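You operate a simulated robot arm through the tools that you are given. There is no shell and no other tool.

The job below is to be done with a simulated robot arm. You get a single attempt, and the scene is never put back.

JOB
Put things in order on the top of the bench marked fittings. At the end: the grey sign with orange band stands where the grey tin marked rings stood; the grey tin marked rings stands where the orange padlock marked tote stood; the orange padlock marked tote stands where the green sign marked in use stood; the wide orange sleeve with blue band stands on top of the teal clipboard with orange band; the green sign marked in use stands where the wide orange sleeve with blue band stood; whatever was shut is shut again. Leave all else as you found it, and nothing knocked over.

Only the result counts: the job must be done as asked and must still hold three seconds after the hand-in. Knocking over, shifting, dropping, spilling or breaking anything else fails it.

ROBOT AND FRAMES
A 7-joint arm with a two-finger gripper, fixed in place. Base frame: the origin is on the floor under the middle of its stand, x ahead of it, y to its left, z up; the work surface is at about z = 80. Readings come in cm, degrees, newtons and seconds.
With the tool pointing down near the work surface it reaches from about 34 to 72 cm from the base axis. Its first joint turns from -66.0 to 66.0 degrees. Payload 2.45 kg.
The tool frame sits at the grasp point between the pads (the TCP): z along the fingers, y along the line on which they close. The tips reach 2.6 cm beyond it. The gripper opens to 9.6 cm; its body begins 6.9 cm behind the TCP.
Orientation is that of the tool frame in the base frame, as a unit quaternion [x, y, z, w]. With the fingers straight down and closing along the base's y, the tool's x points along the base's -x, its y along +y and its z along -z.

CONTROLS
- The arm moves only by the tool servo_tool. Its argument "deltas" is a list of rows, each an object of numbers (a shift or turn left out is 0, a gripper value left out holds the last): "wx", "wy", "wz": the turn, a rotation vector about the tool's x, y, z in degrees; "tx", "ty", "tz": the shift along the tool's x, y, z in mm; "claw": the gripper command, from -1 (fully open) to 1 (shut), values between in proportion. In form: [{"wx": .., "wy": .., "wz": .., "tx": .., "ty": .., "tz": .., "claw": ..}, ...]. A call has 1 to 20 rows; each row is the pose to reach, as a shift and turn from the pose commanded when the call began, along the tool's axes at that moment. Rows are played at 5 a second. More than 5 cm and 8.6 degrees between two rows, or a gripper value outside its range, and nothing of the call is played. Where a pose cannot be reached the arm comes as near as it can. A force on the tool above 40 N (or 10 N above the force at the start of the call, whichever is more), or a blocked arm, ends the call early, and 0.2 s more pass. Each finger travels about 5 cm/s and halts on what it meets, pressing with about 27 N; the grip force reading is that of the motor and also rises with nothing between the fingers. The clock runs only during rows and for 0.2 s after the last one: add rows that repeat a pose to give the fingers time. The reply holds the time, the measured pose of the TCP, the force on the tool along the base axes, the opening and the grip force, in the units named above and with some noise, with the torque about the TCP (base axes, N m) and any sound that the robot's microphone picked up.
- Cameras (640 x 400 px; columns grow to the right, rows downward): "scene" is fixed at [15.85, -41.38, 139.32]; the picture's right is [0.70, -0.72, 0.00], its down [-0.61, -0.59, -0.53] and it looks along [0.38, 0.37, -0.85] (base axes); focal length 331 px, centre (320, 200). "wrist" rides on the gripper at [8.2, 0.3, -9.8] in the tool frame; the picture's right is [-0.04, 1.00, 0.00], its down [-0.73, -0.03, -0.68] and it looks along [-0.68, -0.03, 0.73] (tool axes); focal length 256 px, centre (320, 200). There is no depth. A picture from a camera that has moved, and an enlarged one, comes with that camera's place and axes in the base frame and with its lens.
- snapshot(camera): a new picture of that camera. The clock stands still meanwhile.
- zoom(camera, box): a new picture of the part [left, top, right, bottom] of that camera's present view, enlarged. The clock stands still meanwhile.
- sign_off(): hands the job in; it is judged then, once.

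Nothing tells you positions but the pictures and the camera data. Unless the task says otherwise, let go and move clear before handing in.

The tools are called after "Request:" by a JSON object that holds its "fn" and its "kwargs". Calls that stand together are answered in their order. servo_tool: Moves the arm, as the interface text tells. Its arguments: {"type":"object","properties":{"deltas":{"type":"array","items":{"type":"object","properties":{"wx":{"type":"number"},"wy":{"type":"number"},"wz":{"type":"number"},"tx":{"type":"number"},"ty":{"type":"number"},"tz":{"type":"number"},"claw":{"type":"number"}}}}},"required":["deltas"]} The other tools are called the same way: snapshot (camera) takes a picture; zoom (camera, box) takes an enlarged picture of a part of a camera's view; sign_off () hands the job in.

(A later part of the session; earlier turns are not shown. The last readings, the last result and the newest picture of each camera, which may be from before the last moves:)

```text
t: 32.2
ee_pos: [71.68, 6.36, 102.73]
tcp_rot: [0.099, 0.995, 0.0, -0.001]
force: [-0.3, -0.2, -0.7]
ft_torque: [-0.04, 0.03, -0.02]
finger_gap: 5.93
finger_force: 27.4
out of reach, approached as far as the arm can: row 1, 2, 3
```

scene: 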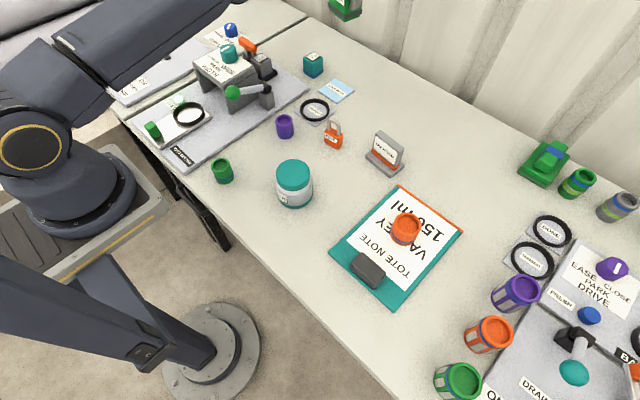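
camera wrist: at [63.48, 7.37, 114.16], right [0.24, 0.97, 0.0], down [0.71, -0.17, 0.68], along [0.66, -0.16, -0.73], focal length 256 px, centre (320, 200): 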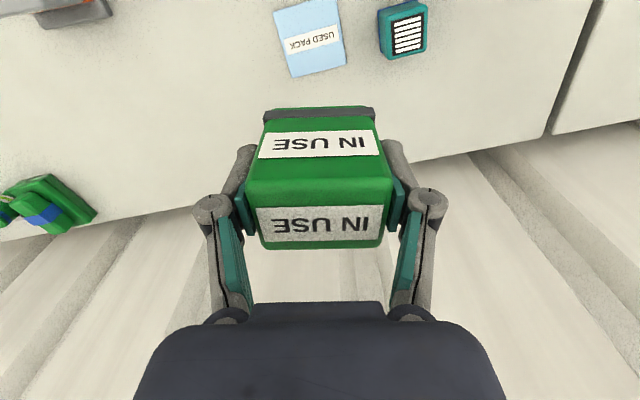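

Request:
{"fn": "servo_tool", "kwargs": {"deltas": [{"tz": 15}, {"tz": 30}, {"tz": 45}, {"tz": 60}, {"tz": 60}]}}

Request:
{"fn": "snapshot", "kwargs": {"camera": "scene"}}

```text
t: 33.4
ee_pos: [72.54, 6.45, 96.6]
tcp_rot: [0.1, 0.995, 0.0, -0.001]
force: [-0.4, 0.3, -1.4]
ft_torque: [0.0, -0.04, 0.01]
finger_gap: 5.95
finger_force: 27.2
out of reach, approached as far as the arm can: row 1, 2, 3, 4, 5
```

```text
taken
```

scene: 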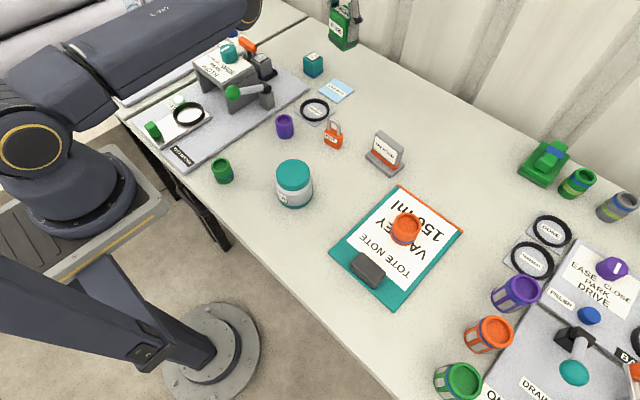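

The arm seems locked straight at the edge of its reach, with the commanded target lagging elsewhere. A small sideways probe will tell me where the commanded pose really is.

Request:
{"fn": "servo_tool", "kwargs": {"deltas": [{"ty": -10}, {"ty": -20}, {"ty": -20}]}}

```text
t: 34.2
ee_pos: [72.58, 4.52, 96.55]
tcp_rot: [0.099, 0.995, -0.001, -0.001]
force: [-0.5, -0.8, -0.5]
ft_torque: [0.01, 0.0, 0.0]
finger_gap: 5.91
finger_force: 26.7
out of reach, approached as far as the arm can: row 1, 2, 3
```

Request:
{"fn": "zoom", "kwargs": {"camera": "scene", "box": [0, 0, 400, 250]}}

Request:
{"fn": "snapshot", "kwargs": {"camera": "wrist"}}

```text
1.60 times, centred on (200, 125) of scene
camera zoom: at [15.85, -41.38, 139.32], right [0.7, -0.72, 0.0], down [-0.61, -0.59, -0.53], along [0.38, 0.37, -0.85], focal length 530 px, centre (512, 320)
```

zoom: 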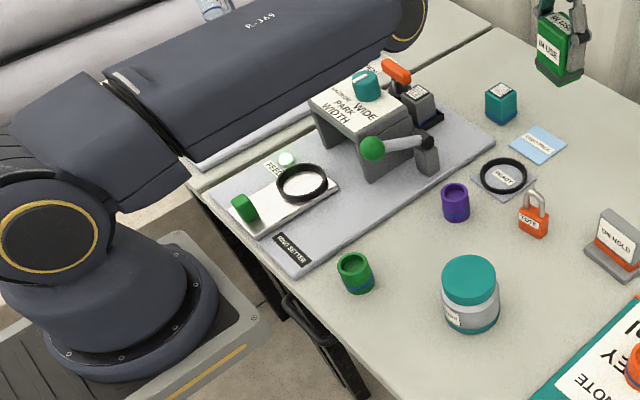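

```text
taken
camera wrist: at [64.7, 6.31, 106.47], right [0.24, 0.97, 0.0], down [0.72, -0.17, 0.68], along [0.66, -0.16, -0.74], focal length 256 px, centre (320, 200)
```

wrist: 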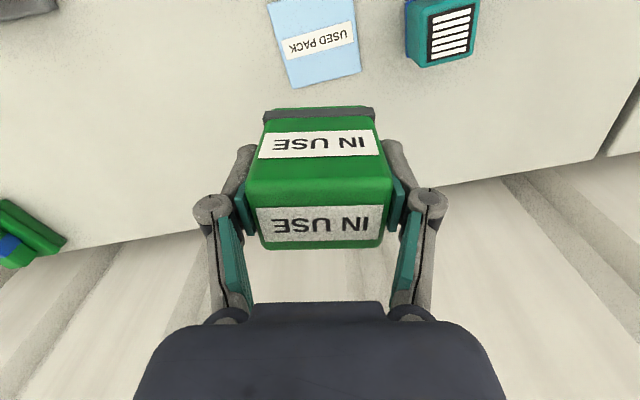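

The elbow appears locked dead straight, so radial pulls do nothing. Pitching the tool slightly so the fingers point inward should bend the elbow, so I'll try that while pulling in at safe height.

Request:
{"fn": "servo_tool", "kwargs": {"deltas": [{"wy": 4}, {"wy": 8}, {"wy": 8, "tx": 20, "ty": -4, "tz": -5}, {"wy": 8, "tx": 40, "ty": -8, "tz": -10}, {"wy": 8, "tx": 60, "ty": -12, "tz": -10}, {"wy": 8, "tx": 60, "ty": -12, "tz": -10}]}}

Request:
{"fn": "snapshot", "kwargs": {"camera": "wrist"}}

```text
t: 35.6
ee_pos: [69.61, 4.7, 97.96]
tcp_rot: [0.099, 0.993, 0.006, -0.071]
force: [0.4, 0.2, -0.7]
ft_torque: [-0.01, 0.03, 0.01]
finger_gap: 5.95
finger_force: 27.6
out of reach, approached as far as the arm can: row 1, 2, 3, 4, 5, 6
```

```text
taken
camera wrist: at [63.11, 6.24, 108.8], right [0.24, 0.97, -0.01], down [0.8, -0.19, 0.57], along [0.55, -0.14, -0.82], focal length 256 px, centre (320, 200)
```

wrist: 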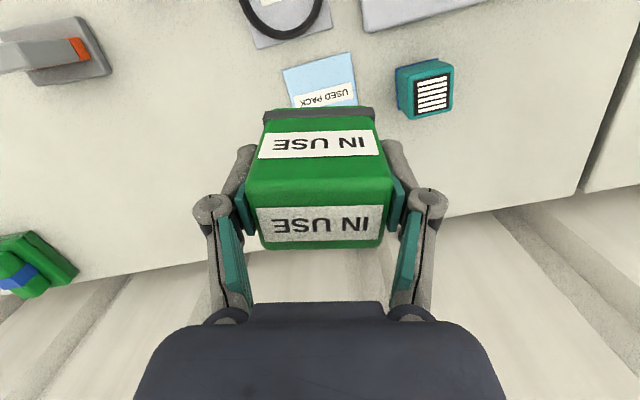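

Request:
{"fn": "servo_tool", "kwargs": {"deltas": [{"tx": 20, "ty": -4}, {"tx": 40, "ty": -8}, {"tx": 60, "ty": -12}, {"tx": 80, "ty": -16}, {"tx": 80, "ty": -16}]}}

```text
t: 36.8
ee_pos: [69.41, 5.32, 99.78]
tcp_rot: [0.1, 0.993, 0.007, -0.07]
force: [0.4, 0.0, -0.6]
ft_torque: [-0.02, 0.0, 0.0]
finger_gap: 5.89
finger_force: 27.0
out of reach, approached as far as the arm can: row 1, 2, 3, 4, 5
```

Request:
{"fn": "servo_tool", "kwargs": {"deltas": [{"wy": 4, "tx": 40, "ty": -8}, {"wy": 8, "tx": 80, "ty": -16}, {"wy": 8, "tx": 80, "ty": -16}]}}

```text
t: 37.6
ee_pos: [66.42, 5.94, 101.12]
tcp_rot: [0.098, 0.985, 0.014, -0.139]
force: [-0.1, 0.2, -1.4]
ft_torque: [0.02, 0.04, 0.04]
finger_gap: 5.93
finger_force: 27.2
out of reach, approached as far as the arm can: row 1, 2, 3
```

Request:
{"fn": "servo_tool", "kwargs": {"deltas": [{"wy": 5, "tx": 45, "tz": 12}, {"wy": 5, "tx": 45, "tz": 12}, {"wy": 5, "tx": 45, "tz": 12}, {"wy": 5, "tx": 45, "tz": 12}, {"wy": 5, "tx": 45, "tz": 12}, {"wy": 5, "tx": 45, "tz": 12}, {"wy": 5, "tx": 45, "tz": 12}, {"wy": 5, "tx": 45, "tz": 12}, {"wy": 5, "tx": 45, "tz": 12}, {"wy": 5, "tx": 45, "tz": 12}]}}

Request:
{"fn": "snapshot", "kwargs": {"camera": "scene"}}

```text
t: 39.8
ee_pos: [64.64, 7.13, 101.39]
tcp_rot: [0.098, 0.978, 0.018, -0.182]
force: [0.0, -0.6, -1.0]
ft_torque: [0.05, -0.02, 0.01]
finger_gap: 5.92
finger_force: 26.7
out of reach, approached as far as the arm can: row 1, 2, 3, 4, 5, 6, 7, 8, 9, 10
```

```text
taken
```

scene: 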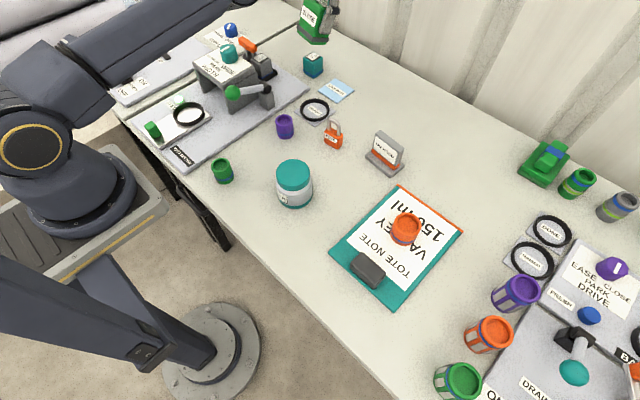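

Request:
{"fn": "servo_tool", "kwargs": {"deltas": [{"wy": -4}, {"wy": -8}, {"wy": -8}, {"wy": -8}]}}

```text
t: 40.8
ee_pos: [67.17, 7.31, 101.75]
tcp_rot: [0.099, 0.989, 0.012, -0.112]
force: [1.1, -0.8, -1.2]
ft_torque: [-0.01, -0.03, 0.03]
finger_gap: 5.92
finger_force: 26.7
out of reach, approached as far as the arm can: row 1, 2, 3, 4
```

Request:
{"fn": "servo_tool", "kwargs": {"deltas": [{"wy": 8.5, "tx": 49, "ty": -10}, {"wy": 17, "tx": 98, "ty": -20}, {"wy": 17, "tx": 147, "ty": -30}, {"wy": 17, "tx": 147, "ty": -30}]}}

```text
t: 41.8
ee_pos: [52.47, 7.46, 105.15]
tcp_rot: [0.094, 0.961, 0.026, -0.257]
force: [0.9, 0.6, -0.1]
ft_torque: [0.0, -0.02, 0.02]
finger_gap: 5.92
finger_force: 27.1
out of reach, approached as far as the arm can: row 1
```

The elbow bent again and the arm is free; the tool is pitched 30° at (52.5, 7.5, 105). I'll check the scene, then level the tool.

Request:
{"fn": "snapshot", "kwargs": {"camera": "scene"}}

Request:
{"fn": "snapshot", "kwargs": {"camera": "wrist"}}

```text
taken
```

scene: 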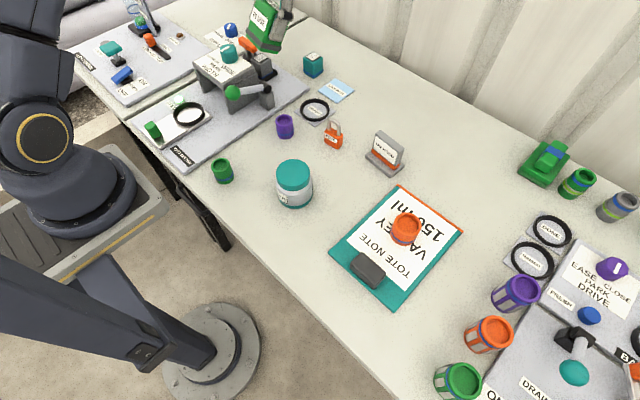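

```text
taken
camera wrist: at [50.35, 8.0, 117.78], right [0.23, 0.97, -0.02], down [0.95, -0.22, 0.22], along [0.21, -0.07, -0.97], focal length 256 px, centre (320, 200)
```

wrist: 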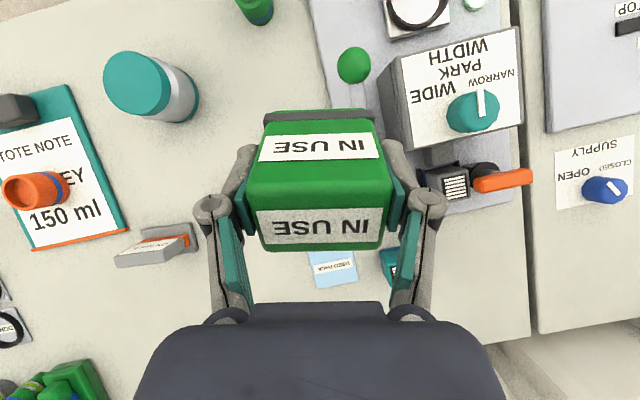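

Request:
{"fn": "servo_tool", "kwargs": {"deltas": [{"wy": -7.5}, {"wy": -15}, {"wy": -22.5}, {"wy": -29.9}, {"wy": -29.9}]}}

```text
t: 43.0
ee_pos: [52.64, 7.36, 105.21]
tcp_rot: [0.099, 0.995, 0.0, 0.001]
force: [-0.4, 0.3, -1.0]
ft_torque: [0.01, 0.01, -0.01]
finger_gap: 5.92
finger_force: 27.6
```

Level again and the sign is still firmly held. I'll move over the sleeve's old place and down to a hover.

Request:
{"fn": "servo_tool", "kwargs": {"deltas": [{"tx": 36, "ty": -21}, {"tx": 72, "ty": -42}, {"tx": 108, "ty": -62}, {"tx": 108, "ty": -62, "tz": 40}, {"tx": 108, "ty": -62, "tz": 80}, {"tx": 108, "ty": -62, "tz": 130}, {"tx": 108, "ty": -62, "tz": 130}]}}

Request:
{"fn": "snapshot", "kwargs": {"camera": "wrist"}}

Request:
{"fn": "zoom", "kwargs": {"camera": "scene", "box": [180, 70, 340, 200]}}

```text
t: 44.6
ee_pos: [40.63, 3.32, 92.06]
tcp_rot: [0.1, 0.995, 0.0, -0.001]
force: [0.5, -0.2, 0.1]
ft_torque: [0.0, -0.02, -0.05]
finger_gap: 5.95
finger_force: 26.9
```

```text
taken
camera wrist: at [32.74, 5.1, 101.94], right [0.24, 0.97, 0.0], down [0.71, -0.17, 0.68], along [0.66, -0.16, -0.74], focal length 256 px, centre (320, 200)
```

wrist: 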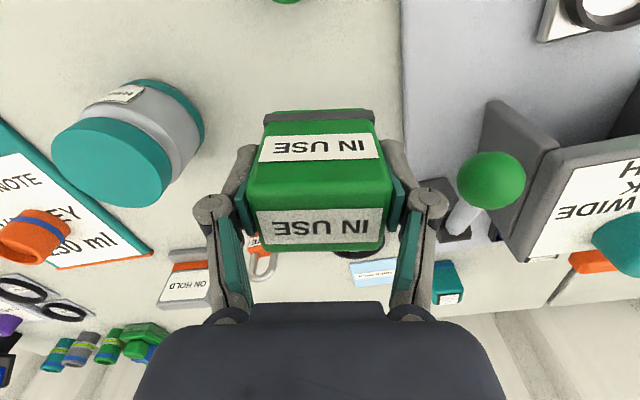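

```text
3.08 times, centred on (260, 135) of scene
camera zoom: at [15.85, -41.38, 139.32], right [0.7, -0.72, 0.0], down [-0.61, -0.59, -0.53], along [0.38, 0.37, -0.85], focal length 1019 px, centre (505, 400)
```

zoom: 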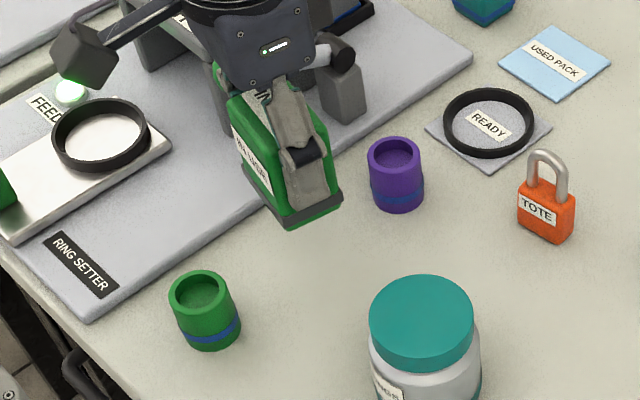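

Request:
{"fn": "servo_tool", "kwargs": {"deltas": [{"tz": 20}, {"tz": 40}, {"tz": 54}, {"tz": 62}, {"tz": 66}, {"tz": 66}]}}

Request:
{"fn": "zoom", "kwargs": {"camera": "scene", "box": [180, 70, 340, 200]}}

```text
t: 46.0
ee_pos: [40.54, 3.36, 85.62]
tcp_rot: [0.1, 0.995, -0.001, 0.0]
force: [0.2, 0.5, -1.2]
ft_torque: [0.0, -0.06, -0.02]
finger_gap: 5.93
finger_force: 26.7
```

```text
3.08 times, centred on (260, 135) of scene
camera zoom: at [15.85, -41.38, 139.32], right [0.7, -0.72, 0.0], down [-0.61, -0.59, -0.53], along [0.38, 0.37, -0.85], focal length 1019 px, centre (505, 400)
```

zoom: 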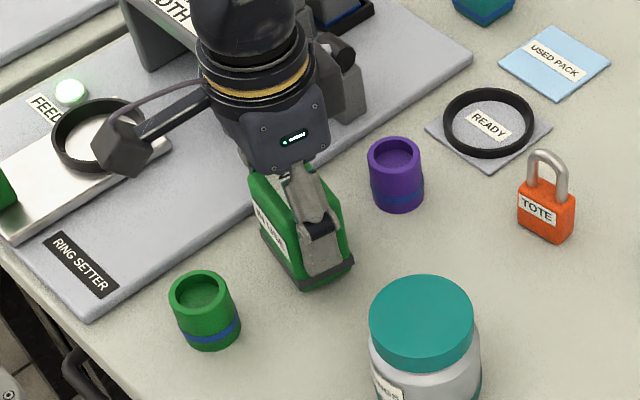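

Request:
{"fn": "servo_tool", "kwargs": {"deltas": [{"tx": -2, "tz": 1}, {"tx": -2, "tz": 3}, {"tx": -2, "tz": 4}, {"tx": -2, "tz": 4}]}}

```text
t: 47.0
ee_pos: [40.88, 3.32, 85.14]
tcp_rot: [0.1, 0.995, 0.0, 0.0]
force: [0.3, -0.5, -0.9]
ft_torque: [0.01, 0.01, 0.03]
finger_gap: 5.94
finger_force: 27.1
```

Request:
{"fn": "servo_tool", "kwargs": {"deltas": [{"tz": 1}, {"tz": 1}]}}

```text
t: 47.6
ee_pos: [40.94, 3.15, 85.13]
tcp_rot: [0.099, 0.995, 0.001, 0.0]
force: [-0.9, 2.4, 19.6]
ft_torque: [0.04, -0.03, 0.04]
finger_gap: 5.93
finger_force: 26.7
```

The sign touches the table. I'll ease off a little, open gently, and rise.

Request:
{"fn": "servo_tool", "kwargs": {"deltas": [{"tz": -0.7}, {"tz": -0.7, "claw": 0.0}, {"tz": -0.7, "claw": -0.3}, {"tz": -0.7, "claw": -0.5}, {"tz": -0.7, "claw": -0.5}, {"tz": -20}, {"tz": -50}, {"tz": -90}, {"tz": -130}, {"tz": -130}]}}

Request:
{"fn": "snapshot", "kwargs": {"camera": "wrist"}}

Request:
{"fn": "snapshot", "kwargs": {"camera": "scene"}}

```text
t: 49.8
ee_pos: [40.69, 3.0, 98.14]
tcp_rot: [0.101, 0.995, 0.0, -0.001]
force: [0.0, 0.1, 0.4]
ft_torque: [-0.01, 0.0, 0.02]
finger_gap: 7.18
finger_force: 0.0
```

```text
taken
camera wrist: at [32.76, 4.89, 107.99], right [0.24, 0.97, 0.0], down [0.71, -0.17, 0.68], along [0.66, -0.16, -0.74], focal length 256 px, centre (320, 200)
```

wrist: 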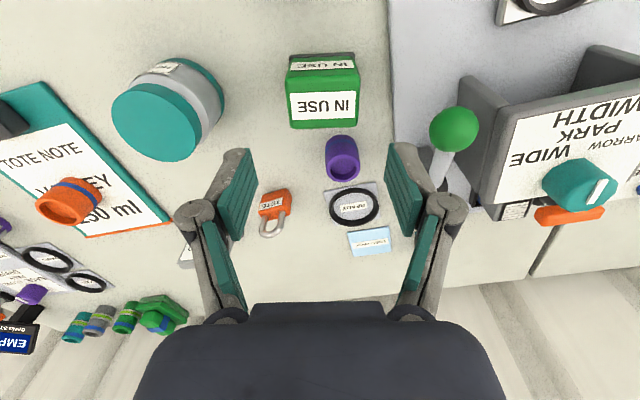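

```text
taken
```

scene: 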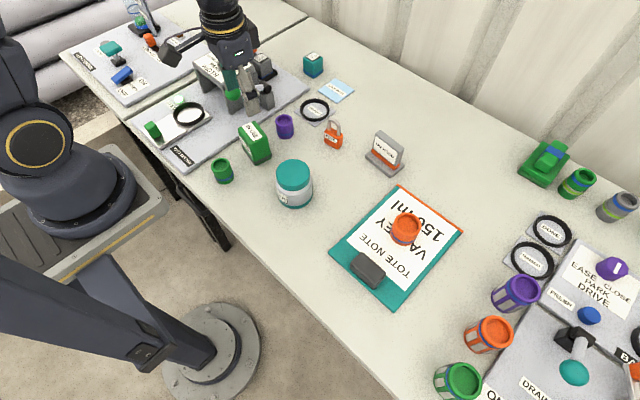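

The green sign stands where the sleeve was. Next comes the padlock; I'll move closer to measure its place and turn.

Request:
{"fn": "servo_tool", "kwargs": {"deltas": [{"tx": -20, "ty": -35, "wz": -4}, {"tx": -40, "ty": -60, "wz": -8}, {"tx": -70, "ty": -85, "wz": -11.5}, {"tx": -100, "ty": -85, "wz": -11.5}, {"tx": -100, "ty": -85, "wz": -11.5}]}}

Request:
{"fn": "snapshot", "kwargs": {"camera": "wrist"}}

```text
t: 51.0
ee_pos: [48.91, -6.9, 98.0]
tcp_rot: [-0.001, 1.0, 0.0, -0.001]
force: [-0.3, -0.1, 0.4]
ft_torque: [-0.01, 0.02, 0.03]
finger_gap: 7.2
finger_force: 0.0
```

```text
taken
camera wrist: at [40.7, -6.78, 107.79], right [0.04, 1.0, 0.0], down [0.73, -0.03, 0.68], along [0.68, -0.03, -0.74], focal length 256 px, centre (320, 200)
```

wrist: 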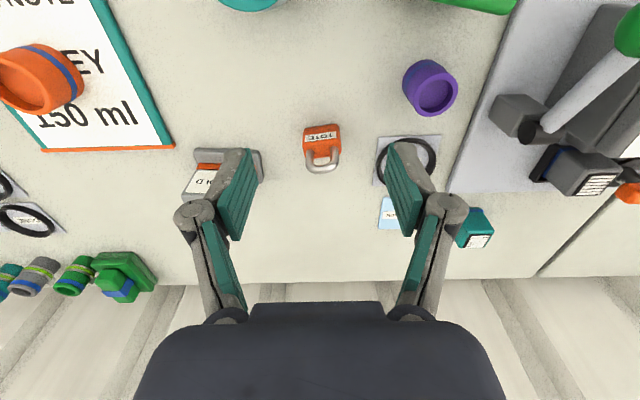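

Request:
{"fn": "zoom", "kwargs": {"camera": "wrist", "box": [270, 100, 370, 190]}}

Request:
{"fn": "zoom", "kwargs": {"camera": "scene", "box": [290, 100, 390, 170]}}

```text
4.44 times, centred on (320, 145) of wrist
camera zoom: at [40.7, -6.78, 107.79], right [0.04, 1.0, 0.0], down [0.73, -0.03, 0.68], along [0.68, -0.03, -0.74], focal length 1138 px, centre (320, 444)
```

zoom: 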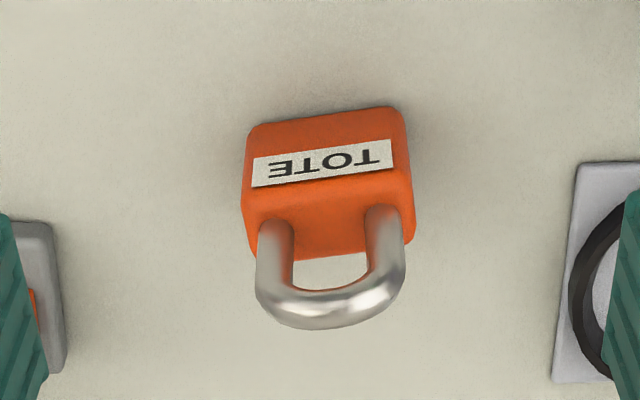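

```text
5.71 times, centred on (340, 135) of scene
camera zoom: at [15.85, -41.38, 139.32], right [0.7, -0.72, 0.0], down [-0.61, -0.59, -0.53], along [0.38, 0.37, -0.85], focal length 1893 px, centre (206, 571)
```

zoom: 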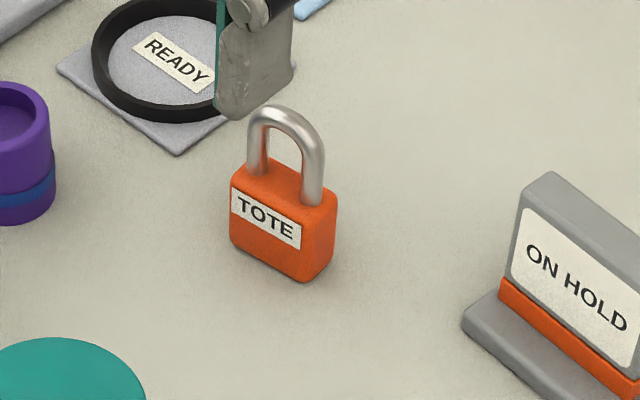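

The padlock sits at about (55.75, -7.15), turned about +6.5°, with a body 3.85 cm wide. Its target is at the reach limit, so I'll grip it with the fingers tilted 9° outward to keep the elbow bent out there.

Request:
{"fn": "servo_tool", "kwargs": {"deltas": [{"tx": -22, "ty": -1, "tz": 15, "wz": -2.2}, {"tx": -44, "ty": -2, "tz": 30, "wz": -4.4}, {"tx": -66, "ty": -2.5, "tz": 50, "wz": -6.5}, {"tx": -66, "ty": -2.5, "tz": 50, "wz": -6.5}]}}

Request:
{"fn": "servo_tool", "kwargs": {"deltas": [{"wy": -4.5}, {"wy": -9}, {"wy": -9}]}}

Request:
{"fn": "snapshot", "kwargs": {"camera": "wrist"}}

Request:
{"fn": "zoom", "kwargs": {"camera": "scene", "box": [260, 60, 420, 190]}}

```text
t: 52.0
ee_pos: [55.55, -7.33, 92.95]
tcp_rot: [-0.057, 0.998, 0.0, -0.001]
force: [-0.2, -0.5, 0.2]
ft_torque: [0.02, -0.01, 0.0]
finger_gap: 7.19
finger_force: 0.0
```

```text
t: 52.8
ee_pos: [55.6, -7.23, 93.02]
tcp_rot: [-0.057, 0.995, 0.005, 0.078]
force: [-0.1, -0.5, 0.8]
ft_torque: [-0.03, 0.02, -0.02]
finger_gap: 7.2
finger_force: 0.0
```

```text
taken
camera wrist: at [45.96, -8.2, 101.39], right [-0.07, 1.0, 0.01], down [0.62, 0.04, 0.78], along [0.78, 0.06, -0.62], focal length 256 px, centre (320, 200)
```

wrist: 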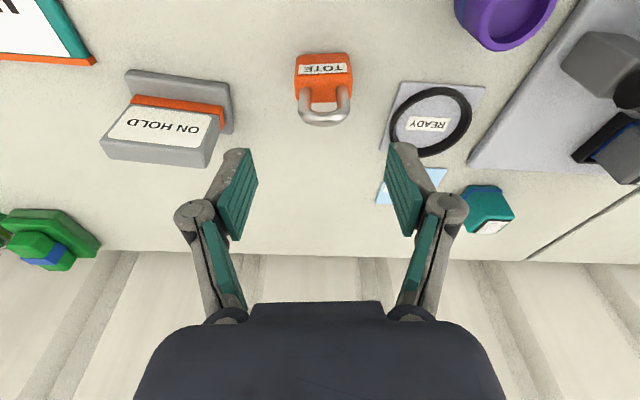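

```text
3.08 times, centred on (340, 125) of scene
camera zoom: at [15.85, -41.38, 139.32], right [0.7, -0.72, 0.0], down [-0.61, -0.59, -0.53], along [0.38, 0.37, -0.85], focal length 1019 px, centre (258, 431)
```

zoom: 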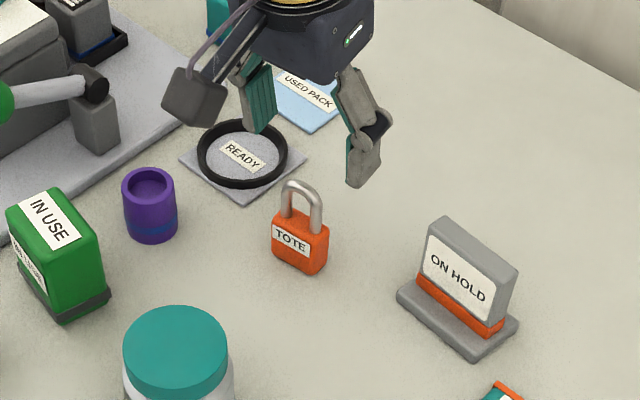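

Request:
{"fn": "zoom", "kwargs": {"camera": "wrist", "box": [270, 40, 380, 140]}}

```text
4.00 times, centred on (325, 90) of wrist
camera zoom: at [45.96, -8.2, 101.39], right [-0.07, 1.0, 0.01], down [0.62, 0.04, 0.78], along [0.78, 0.06, -0.62], focal length 1024 px, centre (300, 640)
```

zoom: 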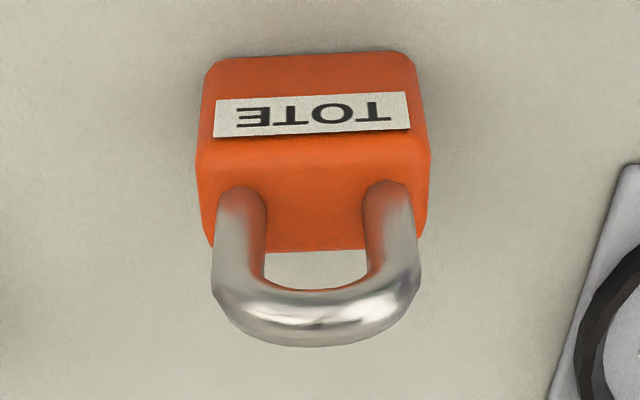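

The padlock is centred between the fingers. I'll descend vertically alongside it and grip.

Request:
{"fn": "servo_tool", "kwargs": {"deltas": [{"tx": 5, "tz": 32}, {"tx": 10, "tz": 64}, {"tx": 13, "tz": 85}, {"tx": 14.5, "tz": 97}, {"tx": 14.5, "tz": 97}, {"tx": 14.5, "tz": 97, "claw": 0.0}, {"tx": 14.5, "tz": 97, "claw": 0.3}, {"tx": 14.5, "tz": 97, "claw": 0.7}, {"tx": 14.5, "tz": 97, "claw": 0.9}, {"tx": 14.5, "tz": 97, "claw": 0.9}]}}

Request:
{"fn": "snapshot", "kwargs": {"camera": "wrist"}}

Request:
{"fn": "zoom", "kwargs": {"camera": "scene", "box": [260, 60, 420, 190]}}

```text
t: 55.0
ee_pos: [55.58, -7.3, 83.09]
tcp_rot: [-0.056, 0.995, 0.005, 0.078]
force: [0.5, 0.5, 0.4]
ft_torque: [0.0, -0.04, -0.02]
finger_gap: 4.12
finger_force: 27.2
```

```text
taken
camera wrist: at [46.01, -8.31, 91.51], right [-0.07, 1.0, 0.01], down [0.62, 0.04, 0.78], along [0.78, 0.06, -0.62], focal length 256 px, centre (320, 200)
```

wrist: 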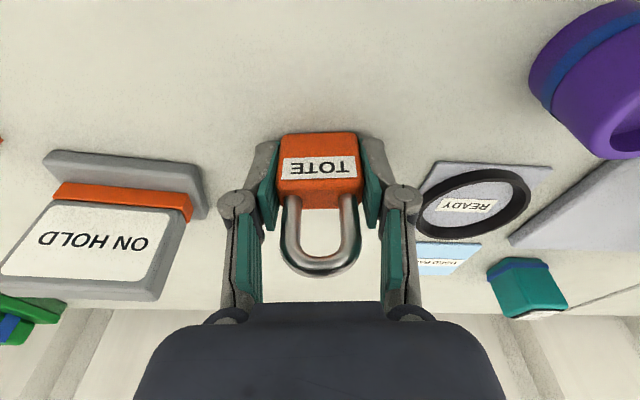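

```text
3.08 times, centred on (340, 125) of scene
camera zoom: at [15.85, -41.38, 139.32], right [0.7, -0.72, 0.0], down [-0.61, -0.59, -0.53], along [0.38, 0.37, -0.85], focal length 1019 px, centre (258, 431)
```

zoom: 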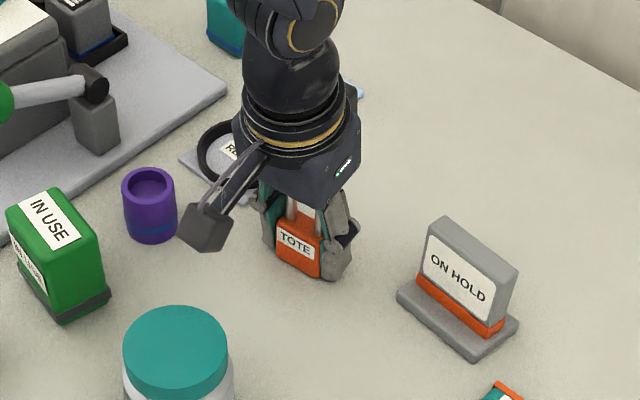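

The padlock is gripped across its body. I'll lift it straight up and check.

Request:
{"fn": "servo_tool", "kwargs": {"deltas": [{"tx": -1.5, "tz": -10}, {"tx": -4.7, "tz": -30}, {"tx": -9.4, "tz": -60}, {"tx": -14, "tz": -90}, {"tx": -18.7, "tz": -118}, {"tx": -18.7, "tz": -118}]}}

Request:
{"fn": "snapshot", "kwargs": {"camera": "wrist"}}

```text
t: 56.4
ee_pos: [55.48, -7.27, 95.09]
tcp_rot: [-0.056, 0.995, 0.005, 0.077]
force: [-0.2, -0.4, -0.9]
ft_torque: [-0.01, 0.0, 0.0]
finger_gap: 4.12
finger_force: 27.2
```

```text
taken
camera wrist: at [45.88, -8.2, 103.5], right [-0.07, 1.0, 0.01], down [0.62, 0.04, 0.78], along [0.78, 0.06, -0.62], focal length 256 px, centre (320, 200)
```

wrist: 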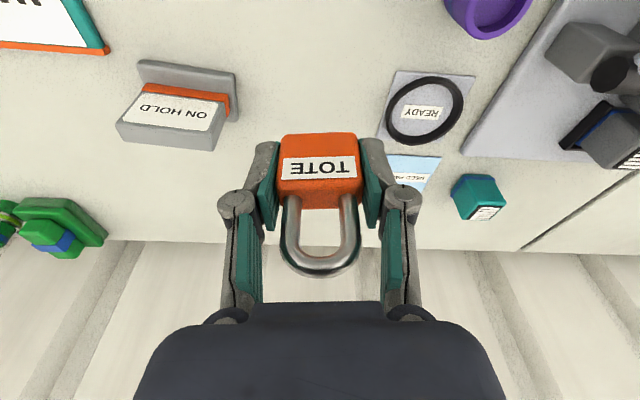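

Request:
{"fn": "servo_tool", "kwargs": {"deltas": [{"tx": -30, "ty": -15, "tz": 5}, {"tx": -60, "ty": -30, "tz": 9}, {"tx": -90, "ty": -45, "tz": 14}, {"tx": -120, "ty": -60, "tz": 19}, {"tx": -148, "ty": -74, "tz": 23}, {"tx": -148, "ty": -74, "tz": 23}]}}

Request:
{"fn": "snapshot", "kwargs": {"camera": "wrist"}}

Request:
{"fn": "zoom", "kwargs": {"camera": "scene", "box": [320, 50, 480, 170]}}

```text
t: 57.8
ee_pos: [71.3, -13.01, 94.88]
tcp_rot: [-0.056, 0.995, 0.004, 0.077]
force: [0.0, -0.4, -1.6]
ft_torque: [-0.03, 0.0, 0.0]
finger_gap: 4.11
finger_force: 26.9
```

```text
taken
camera wrist: at [61.85, -13.94, 103.47], right [-0.07, 1.0, 0.01], down [0.62, 0.04, 0.78], along [0.78, 0.06, -0.62], focal length 256 px, centre (320, 200)
```

wrist: 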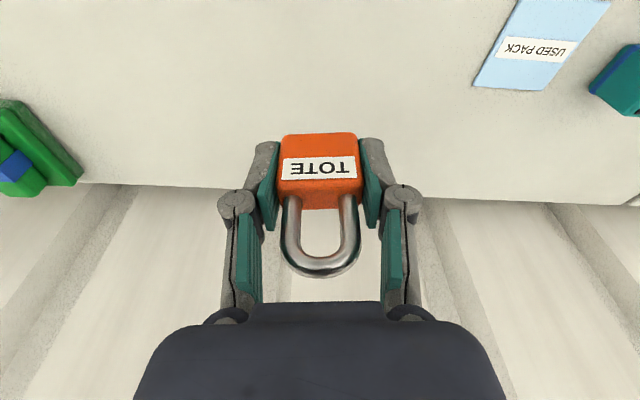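

```text
3.33 times, centred on (400, 110) of scene
camera zoom: at [15.85, -41.38, 139.32], right [0.7, -0.72, 0.0], down [-0.61, -0.59, -0.53], along [0.38, 0.37, -0.85], focal length 1104 px, centre (53, 500)
```

zoom: 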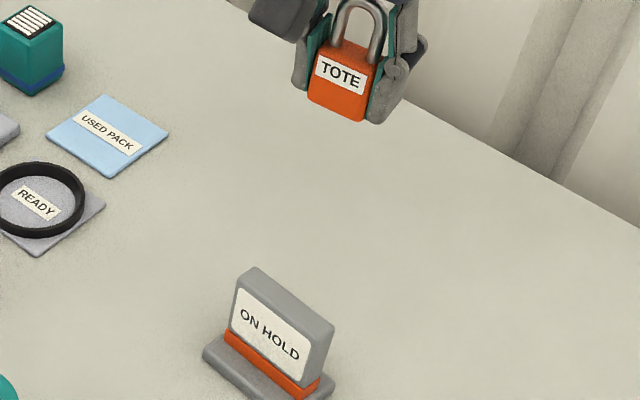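

Request:
{"fn": "servo_tool", "kwargs": {"deltas": [{"tx": 5.5, "tz": 35}, {"tx": 11, "tz": 70}, {"tx": 15, "tz": 95}, {"tx": 17, "tz": 107}, {"tx": 17.6, "tz": 112}, {"tx": 17.6, "tz": 112}]}}

Request:
{"fn": "zoom", "kwargs": {"camera": "scene", "box": [320, 50, 480, 170]}}

```text
t: 59.2
ee_pos: [71.42, -13.0, 83.83]
tcp_rot: [-0.057, 0.995, 0.004, 0.077]
force: [0.7, 0.1, -1.4]
ft_torque: [0.0, 0.02, 0.0]
finger_gap: 4.11
finger_force: 27.3
```

```text
3.33 times, centred on (400, 110) of scene
camera zoom: at [15.85, -41.38, 139.32], right [0.7, -0.72, 0.0], down [-0.61, -0.59, -0.53], along [0.38, 0.37, -0.85], focal length 1104 px, centre (53, 500)
```

zoom: 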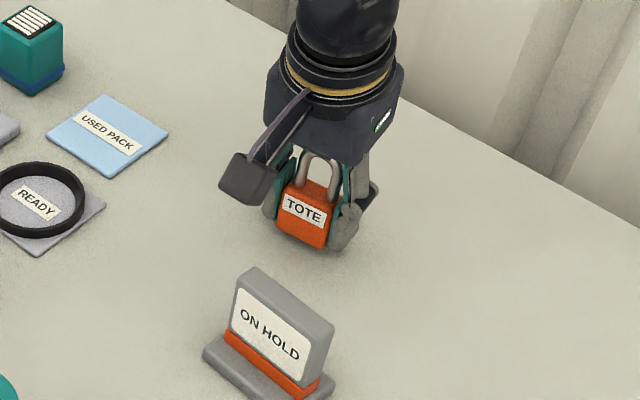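

The padlock lines up with the sign's old footprint in the scene view. I'll lower the last millimetres.

Request:
{"fn": "servo_tool", "kwargs": {"deltas": [{"tx": 0.3, "tz": 2}, {"tx": 0.6, "tz": 4}, {"tx": 0.8, "tz": 5}, {"tx": 0.8, "tz": 5}]}}

```text
t: 60.2
ee_pos: [71.31, -12.95, 83.24]
tcp_rot: [-0.056, 0.995, 0.004, 0.077]
force: [-0.1, 0.5, -0.6]
ft_torque: [0.01, -0.01, -0.01]
finger_gap: 4.11
finger_force: 26.6
```

Request:
{"fn": "servo_tool", "kwargs": {"deltas": [{"tx": 0.15, "tz": 1}, {"tx": 0.15, "tz": 1}]}}

```text
t: 60.8
ee_pos: [71.37, -12.89, 83.24]
tcp_rot: [-0.056, 0.995, 0.004, 0.078]
force: [0.5, -0.3, -0.9]
ft_torque: [0.01, 0.0, 0.03]
finger_gap: 4.13
finger_force: 27.4
```

Request:
{"fn": "servo_tool", "kwargs": {"deltas": [{"tx": 0.15, "tz": 1}, {"tx": 0.15, "tz": 1}]}}

```text
t: 61.4
ee_pos: [71.43, -12.85, 83.1]
tcp_rot: [-0.057, 0.995, 0.004, 0.077]
force: [-0.2, -0.3, -0.5]
ft_torque: [-0.02, -0.01, 0.0]
finger_gap: 4.13
finger_force: 27.4
```

Request:
{"fn": "servo_tool", "kwargs": {"deltas": [{"tx": 0.15, "tz": 1}, {"tx": 0.15, "tz": 1}]}}

```text
t: 62.0
ee_pos: [71.42, -12.84, 83.13]
tcp_rot: [-0.057, 0.995, 0.004, 0.077]
force: [-1.9, 1.0, 4.6]
ft_torque: [0.04, 0.09, -0.03]
finger_gap: 4.12
finger_force: 27.3
```

Contact is made. I'll open gently and back straight up.

Request:
{"fn": "servo_tool", "kwargs": {"deltas": [{"claw": 0.3}, {"claw": 0.1}, {"claw": -0.1}, {"claw": -0.4}, {"claw": -0.4}, {"tx": -3, "tz": -20}, {"tx": -8, "tz": -50}, {"tx": -13, "tz": -80}, {"tx": -18, "tz": -115}, {"tx": -18, "tz": -115}]}}

Request:
{"fn": "zoom", "kwargs": {"camera": "scene", "box": [320, 50, 480, 170]}}

Request:
{"fn": "snapshot", "kwargs": {"camera": "wrist"}}

```text
t: 64.2
ee_pos: [71.18, -13.14, 94.81]
tcp_rot: [-0.057, 0.995, 0.004, 0.078]
force: [-0.4, -0.8, 0.6]
ft_torque: [0.02, 0.01, 0.0]
finger_gap: 6.73
finger_force: 0.0
```

```text
3.33 times, centred on (400, 110) of scene
camera zoom: at [15.85, -41.38, 139.32], right [0.7, -0.72, 0.0], down [-0.61, -0.59, -0.53], along [0.38, 0.37, -0.85], focal length 1104 px, centre (53, 500)
```

zoom: 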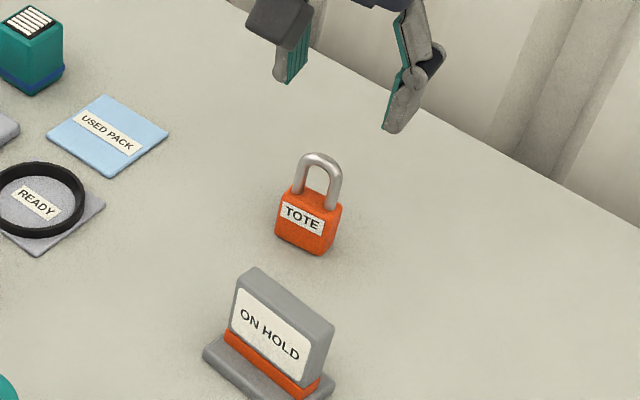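

```text
taken
camera wrist: at [61.6, -14.0, 103.17], right [-0.07, 1.0, 0.01], down [0.62, 0.04, 0.78], along [0.78, 0.06, -0.62], focal length 256 px, centre (320, 200)
```

wrist: 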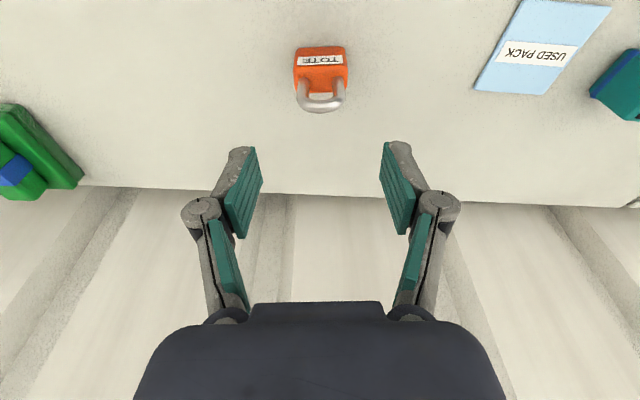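

The padlock stands upright on the sign's old place. I'll pull back in before levelling the tool (to keep clear of the reach limit), then go look at the tin.

Request:
{"fn": "servo_tool", "kwargs": {"deltas": [{"tx": 40, "tz": -6}, {"tx": 80, "tz": -12}, {"tx": 120, "tz": -19}, {"tx": 160, "tz": -25}, {"tx": 200, "tz": -32, "wy": 4.5}, {"tx": 240, "tz": -38, "wy": 8.9}, {"tx": 240, "tz": -38, "wy": 8.9}]}}

Request:
{"fn": "servo_tool", "kwargs": {"deltas": [{"wz": 3.2, "tx": 20}, {"wz": 6.5, "tx": 40}, {"wz": 6.5, "tx": 70}, {"wz": 6.5, "tx": 70}]}}

Request:
{"fn": "snapshot", "kwargs": {"camera": "wrist"}}

Request:
{"fn": "snapshot", "kwargs": {"camera": "scene"}}

```text
t: 65.8
ee_pos: [47.11, -15.65, 94.73]
tcp_rot: [-0.056, 0.998, 0.0, -0.002]
force: [-0.8, -0.4, 0.6]
ft_torque: [-0.01, 0.02, -0.02]
finger_gap: 6.69
finger_force: 0.1
```

```text
t: 66.8
ee_pos: [40.14, -16.47, 94.89]
tcp_rot: [-0.001, 1.0, 0.0, -0.001]
force: [0.3, -0.5, 0.1]
ft_torque: [-0.03, -0.02, -0.01]
finger_gap: 6.71
finger_force: 0.1
```

```text
taken
camera wrist: at [31.94, -16.3, 104.72], right [0.04, 1.0, 0.0], down [0.73, -0.03, 0.68], along [0.68, -0.03, -0.73], focal length 256 px, centre (320, 200)
```

wrist: 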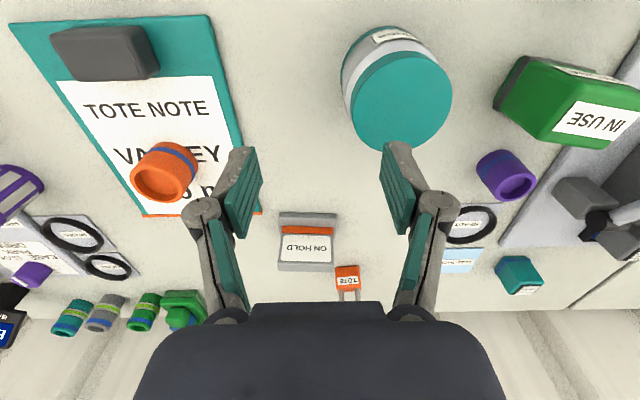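

```text
taken
```

scene: 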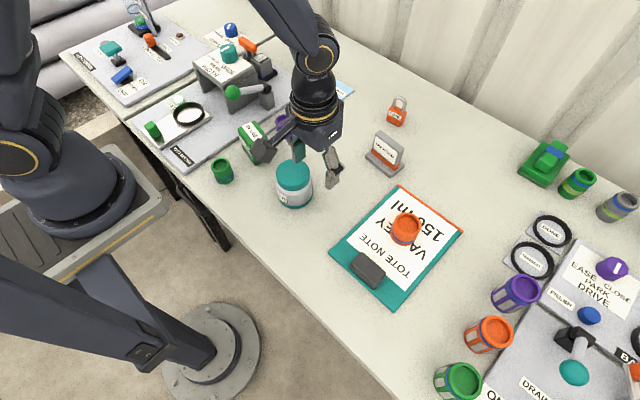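

Request:
{"fn": "zoom", "kwargs": {"camera": "wrist", "box": [320, 10, 480, 160]}}

Request:
{"fn": "zoom", "kwargs": {"camera": "scene", "box": [250, 130, 350, 220]}}

```text
2.67 times, centred on (400, 85) of wrist
camera zoom: at [31.94, -16.3, 104.72], right [0.04, 1.0, 0.0], down [0.73, -0.03, 0.68], along [0.68, -0.03, -0.73], focal length 683 px, centre (107, 507)
```

zoom: 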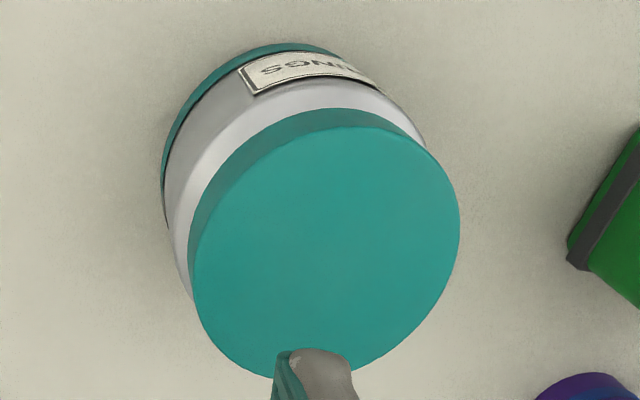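

```text
4.44 times, centred on (300, 175) of scene
camera zoom: at [15.85, -41.38, 139.32], right [0.7, -0.72, 0.0], down [-0.61, -0.59, -0.53], along [0.38, 0.37, -0.85], focal length 1472 px, centre (409, 311)
```

zoom: 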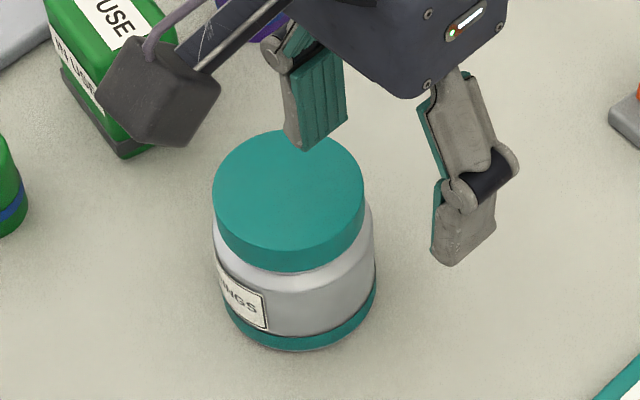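

Tin: body about 7.6 cm wide, lid top near z = 87.6, centre about (39.2, -11.05). I'll open fully, hover directly above it, and refine the centring.

Request:
{"fn": "servo_tool", "kwargs": {"deltas": [{"tz": -11, "claw": -1}, {"tx": 5, "ty": 27, "tz": -11}, {"tx": 9, "ty": 54, "tz": -11}, {"tx": 9, "ty": 54, "tz": -11}]}}

Request:
{"fn": "snapshot", "kwargs": {"camera": "wrist"}}

Request:
{"fn": "zoom", "kwargs": {"camera": "wrist", "box": [240, 20, 400, 180]}}

Request:
{"fn": "zoom", "kwargs": {"camera": "scene", "box": [230, 90, 370, 220]}}

```text
t: 67.8
ee_pos: [39.36, -11.01, 96.12]
tcp_rot: [0.0, 1.0, 0.001, 0.0]
force: [-0.4, 0.0, -0.8]
ft_torque: [0.02, 0.02, 0.01]
finger_gap: 9.61
finger_force: 0.0
```

```text
taken
camera wrist: at [31.23, -10.85, 105.84], right [0.04, 1.0, 0.0], down [0.73, -0.03, 0.68], along [0.68, -0.03, -0.73], focal length 256 px, centre (320, 200)
```

wrist: 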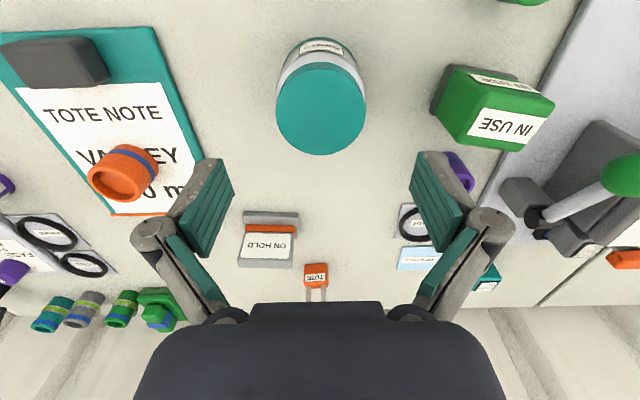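

```text
2.50 times, centred on (320, 100) of wrist
camera zoom: at [31.23, -10.85, 105.84], right [0.04, 1.0, 0.0], down [0.73, -0.03, 0.68], along [0.68, -0.03, -0.73], focal length 640 px, centre (320, 450)
```

zoom: 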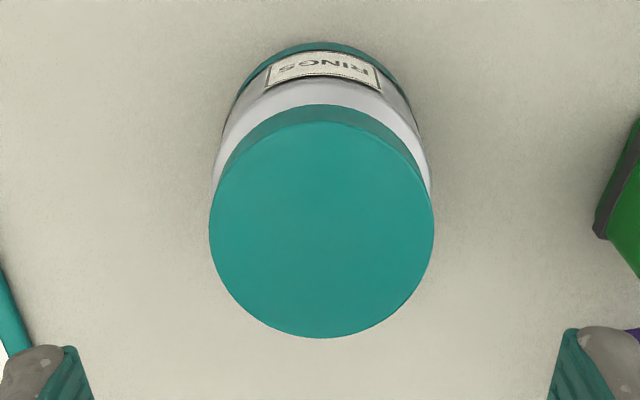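

```text
3.08 times, centred on (300, 155) of scene
camera zoom: at [15.85, -41.38, 139.32], right [0.7, -0.72, 0.0], down [-0.61, -0.59, -0.53], along [0.38, 0.37, -0.85], focal length 1019 px, centre (382, 338)
```

zoom: 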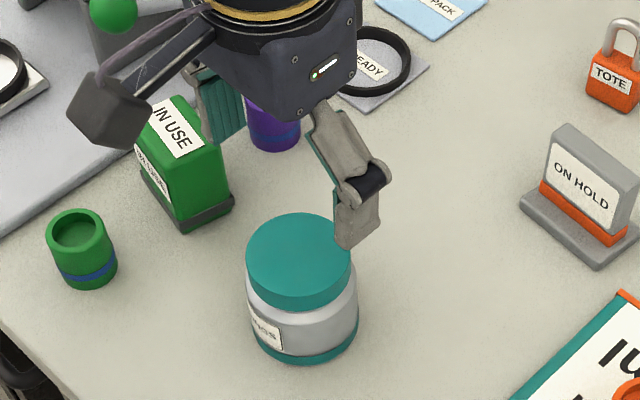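

The tin is centred under the gripper. I'll descend around it, low enough to hold the body and not the lid.

Request:
{"fn": "servo_tool", "kwargs": {"deltas": [{"tz": 30}, {"tz": 60}, {"tz": 80}, {"tz": 100}, {"tz": 115}, {"tz": 126}, {"tz": 126}]}}

Request:
{"fn": "snapshot", "kwargs": {"camera": "wrist"}}

Request:
{"fn": "zoom", "kwargs": {"camera": "scene", "box": [230, 90, 370, 220]}}

```text
t: 69.4
ee_pos: [39.33, -11.21, 83.28]
tcp_rot: [0.0, 1.0, 0.001, 0.0]
force: [0.9, -0.6, 0.4]
ft_torque: [-0.01, -0.02, -0.01]
finger_gap: 9.61
finger_force: 0.1
```

```text
taken
camera wrist: at [31.1, -10.99, 93.05], right [0.04, 1.0, 0.0], down [0.73, -0.03, 0.68], along [0.68, -0.03, -0.73], focal length 256 px, centre (320, 200)
```

wrist: 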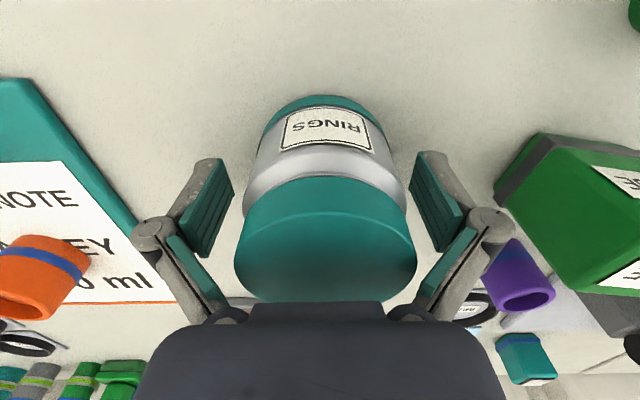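

```text
3.08 times, centred on (300, 155) of scene
camera zoom: at [15.85, -41.38, 139.32], right [0.7, -0.72, 0.0], down [-0.61, -0.59, -0.53], along [0.38, 0.37, -0.85], focal length 1019 px, centre (382, 338)
```

zoom: 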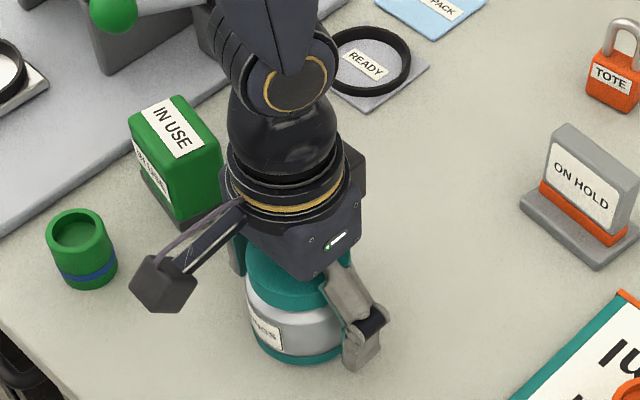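

Request:
{"fn": "servo_tool", "kwargs": {"deltas": [{"claw": -0.75}, {"claw": -0.6}, {"claw": -0.4}, {"claw": -0.2}, {"claw": 0.2}, {"claw": 0.4}, {"claw": 0.4}]}}

Request:
{"fn": "snapshot", "kwargs": {"camera": "wrist"}}

```text
t: 71.0
ee_pos: [39.26, -11.25, 83.28]
tcp_rot: [0.0, 1.0, 0.0, 0.001]
force: [-1.1, 3.4, 29.1]
ft_torque: [-0.07, 0.04, 0.0]
finger_gap: 7.65
finger_force: 26.6
```

```text
taken
camera wrist: at [31.1, -10.98, 93.1], right [0.04, 1.0, 0.0], down [0.73, -0.03, 0.68], along [0.68, -0.03, -0.73], focal length 256 px, centre (320, 200)
```

wrist: 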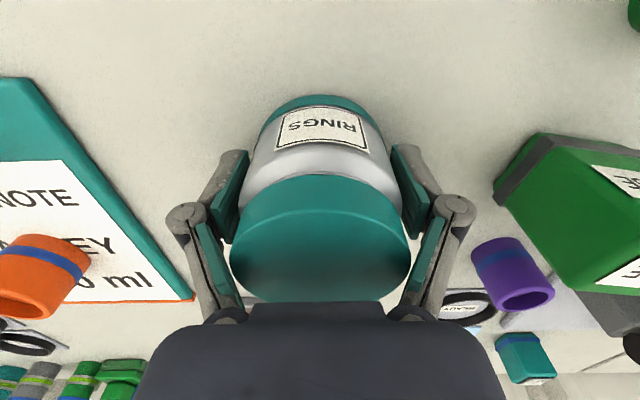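

Gripped at 7.65 cm, but there's a 29 N vertical load. I'll ease up a little and see whether it relaxes.

Request:
{"fn": "servo_tool", "kwargs": {"deltas": [{"tz": -1}, {"tz": -2}, {"tz": -2}]}}

```text
t: 71.8
ee_pos: [39.19, -11.11, 83.44]
tcp_rot: [0.0, 1.0, 0.0, 0.0]
force: [0.5, 0.0, 7.7]
ft_torque: [-0.03, -0.02, 0.03]
finger_gap: 7.56
finger_force: 26.6
```

Request:
{"fn": "servo_tool", "kwargs": {"deltas": [{"tz": -2}, {"tz": -4}, {"tz": -7}, {"tz": -10}, {"tz": -10}]}}

Request:
{"fn": "snapshot", "kwargs": {"camera": "wrist"}}

Request:
{"fn": "zoom", "kwargs": {"camera": "scene", "box": [230, 90, 370, 220]}}

```text
t: 73.0
ee_pos: [39.3, -11.15, 84.45]
tcp_rot: [0.0, 1.0, 0.0, 0.0]
force: [1.1, 0.1, -0.5]
ft_torque: [-0.01, 0.01, 0.0]
finger_gap: 7.39
finger_force: 26.9
```

```text
taken
camera wrist: at [31.15, -10.93, 94.19], right [0.04, 1.0, 0.0], down [0.73, -0.03, 0.68], along [0.68, -0.03, -0.73], focal length 256 px, centre (320, 200)
```

wrist: 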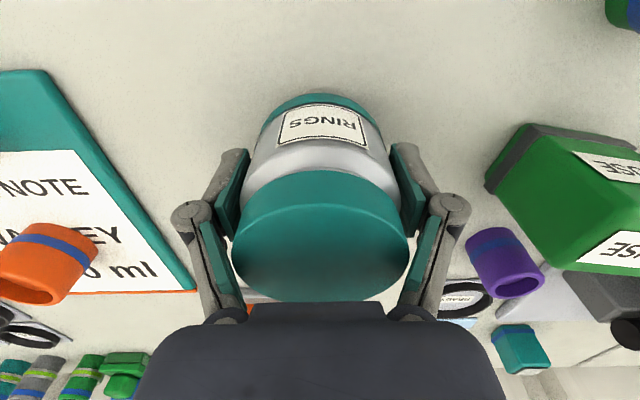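

```text
3.08 times, centred on (300, 155) of scene
camera zoom: at [15.85, -41.38, 139.32], right [0.7, -0.72, 0.0], down [-0.61, -0.59, -0.53], along [0.38, 0.37, -0.85], focal length 1019 px, centre (382, 338)
```

zoom: 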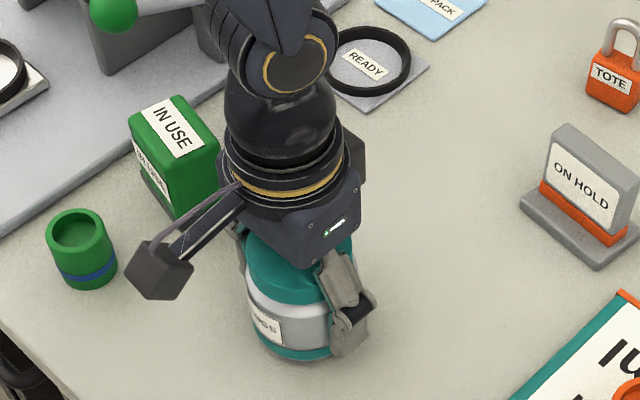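

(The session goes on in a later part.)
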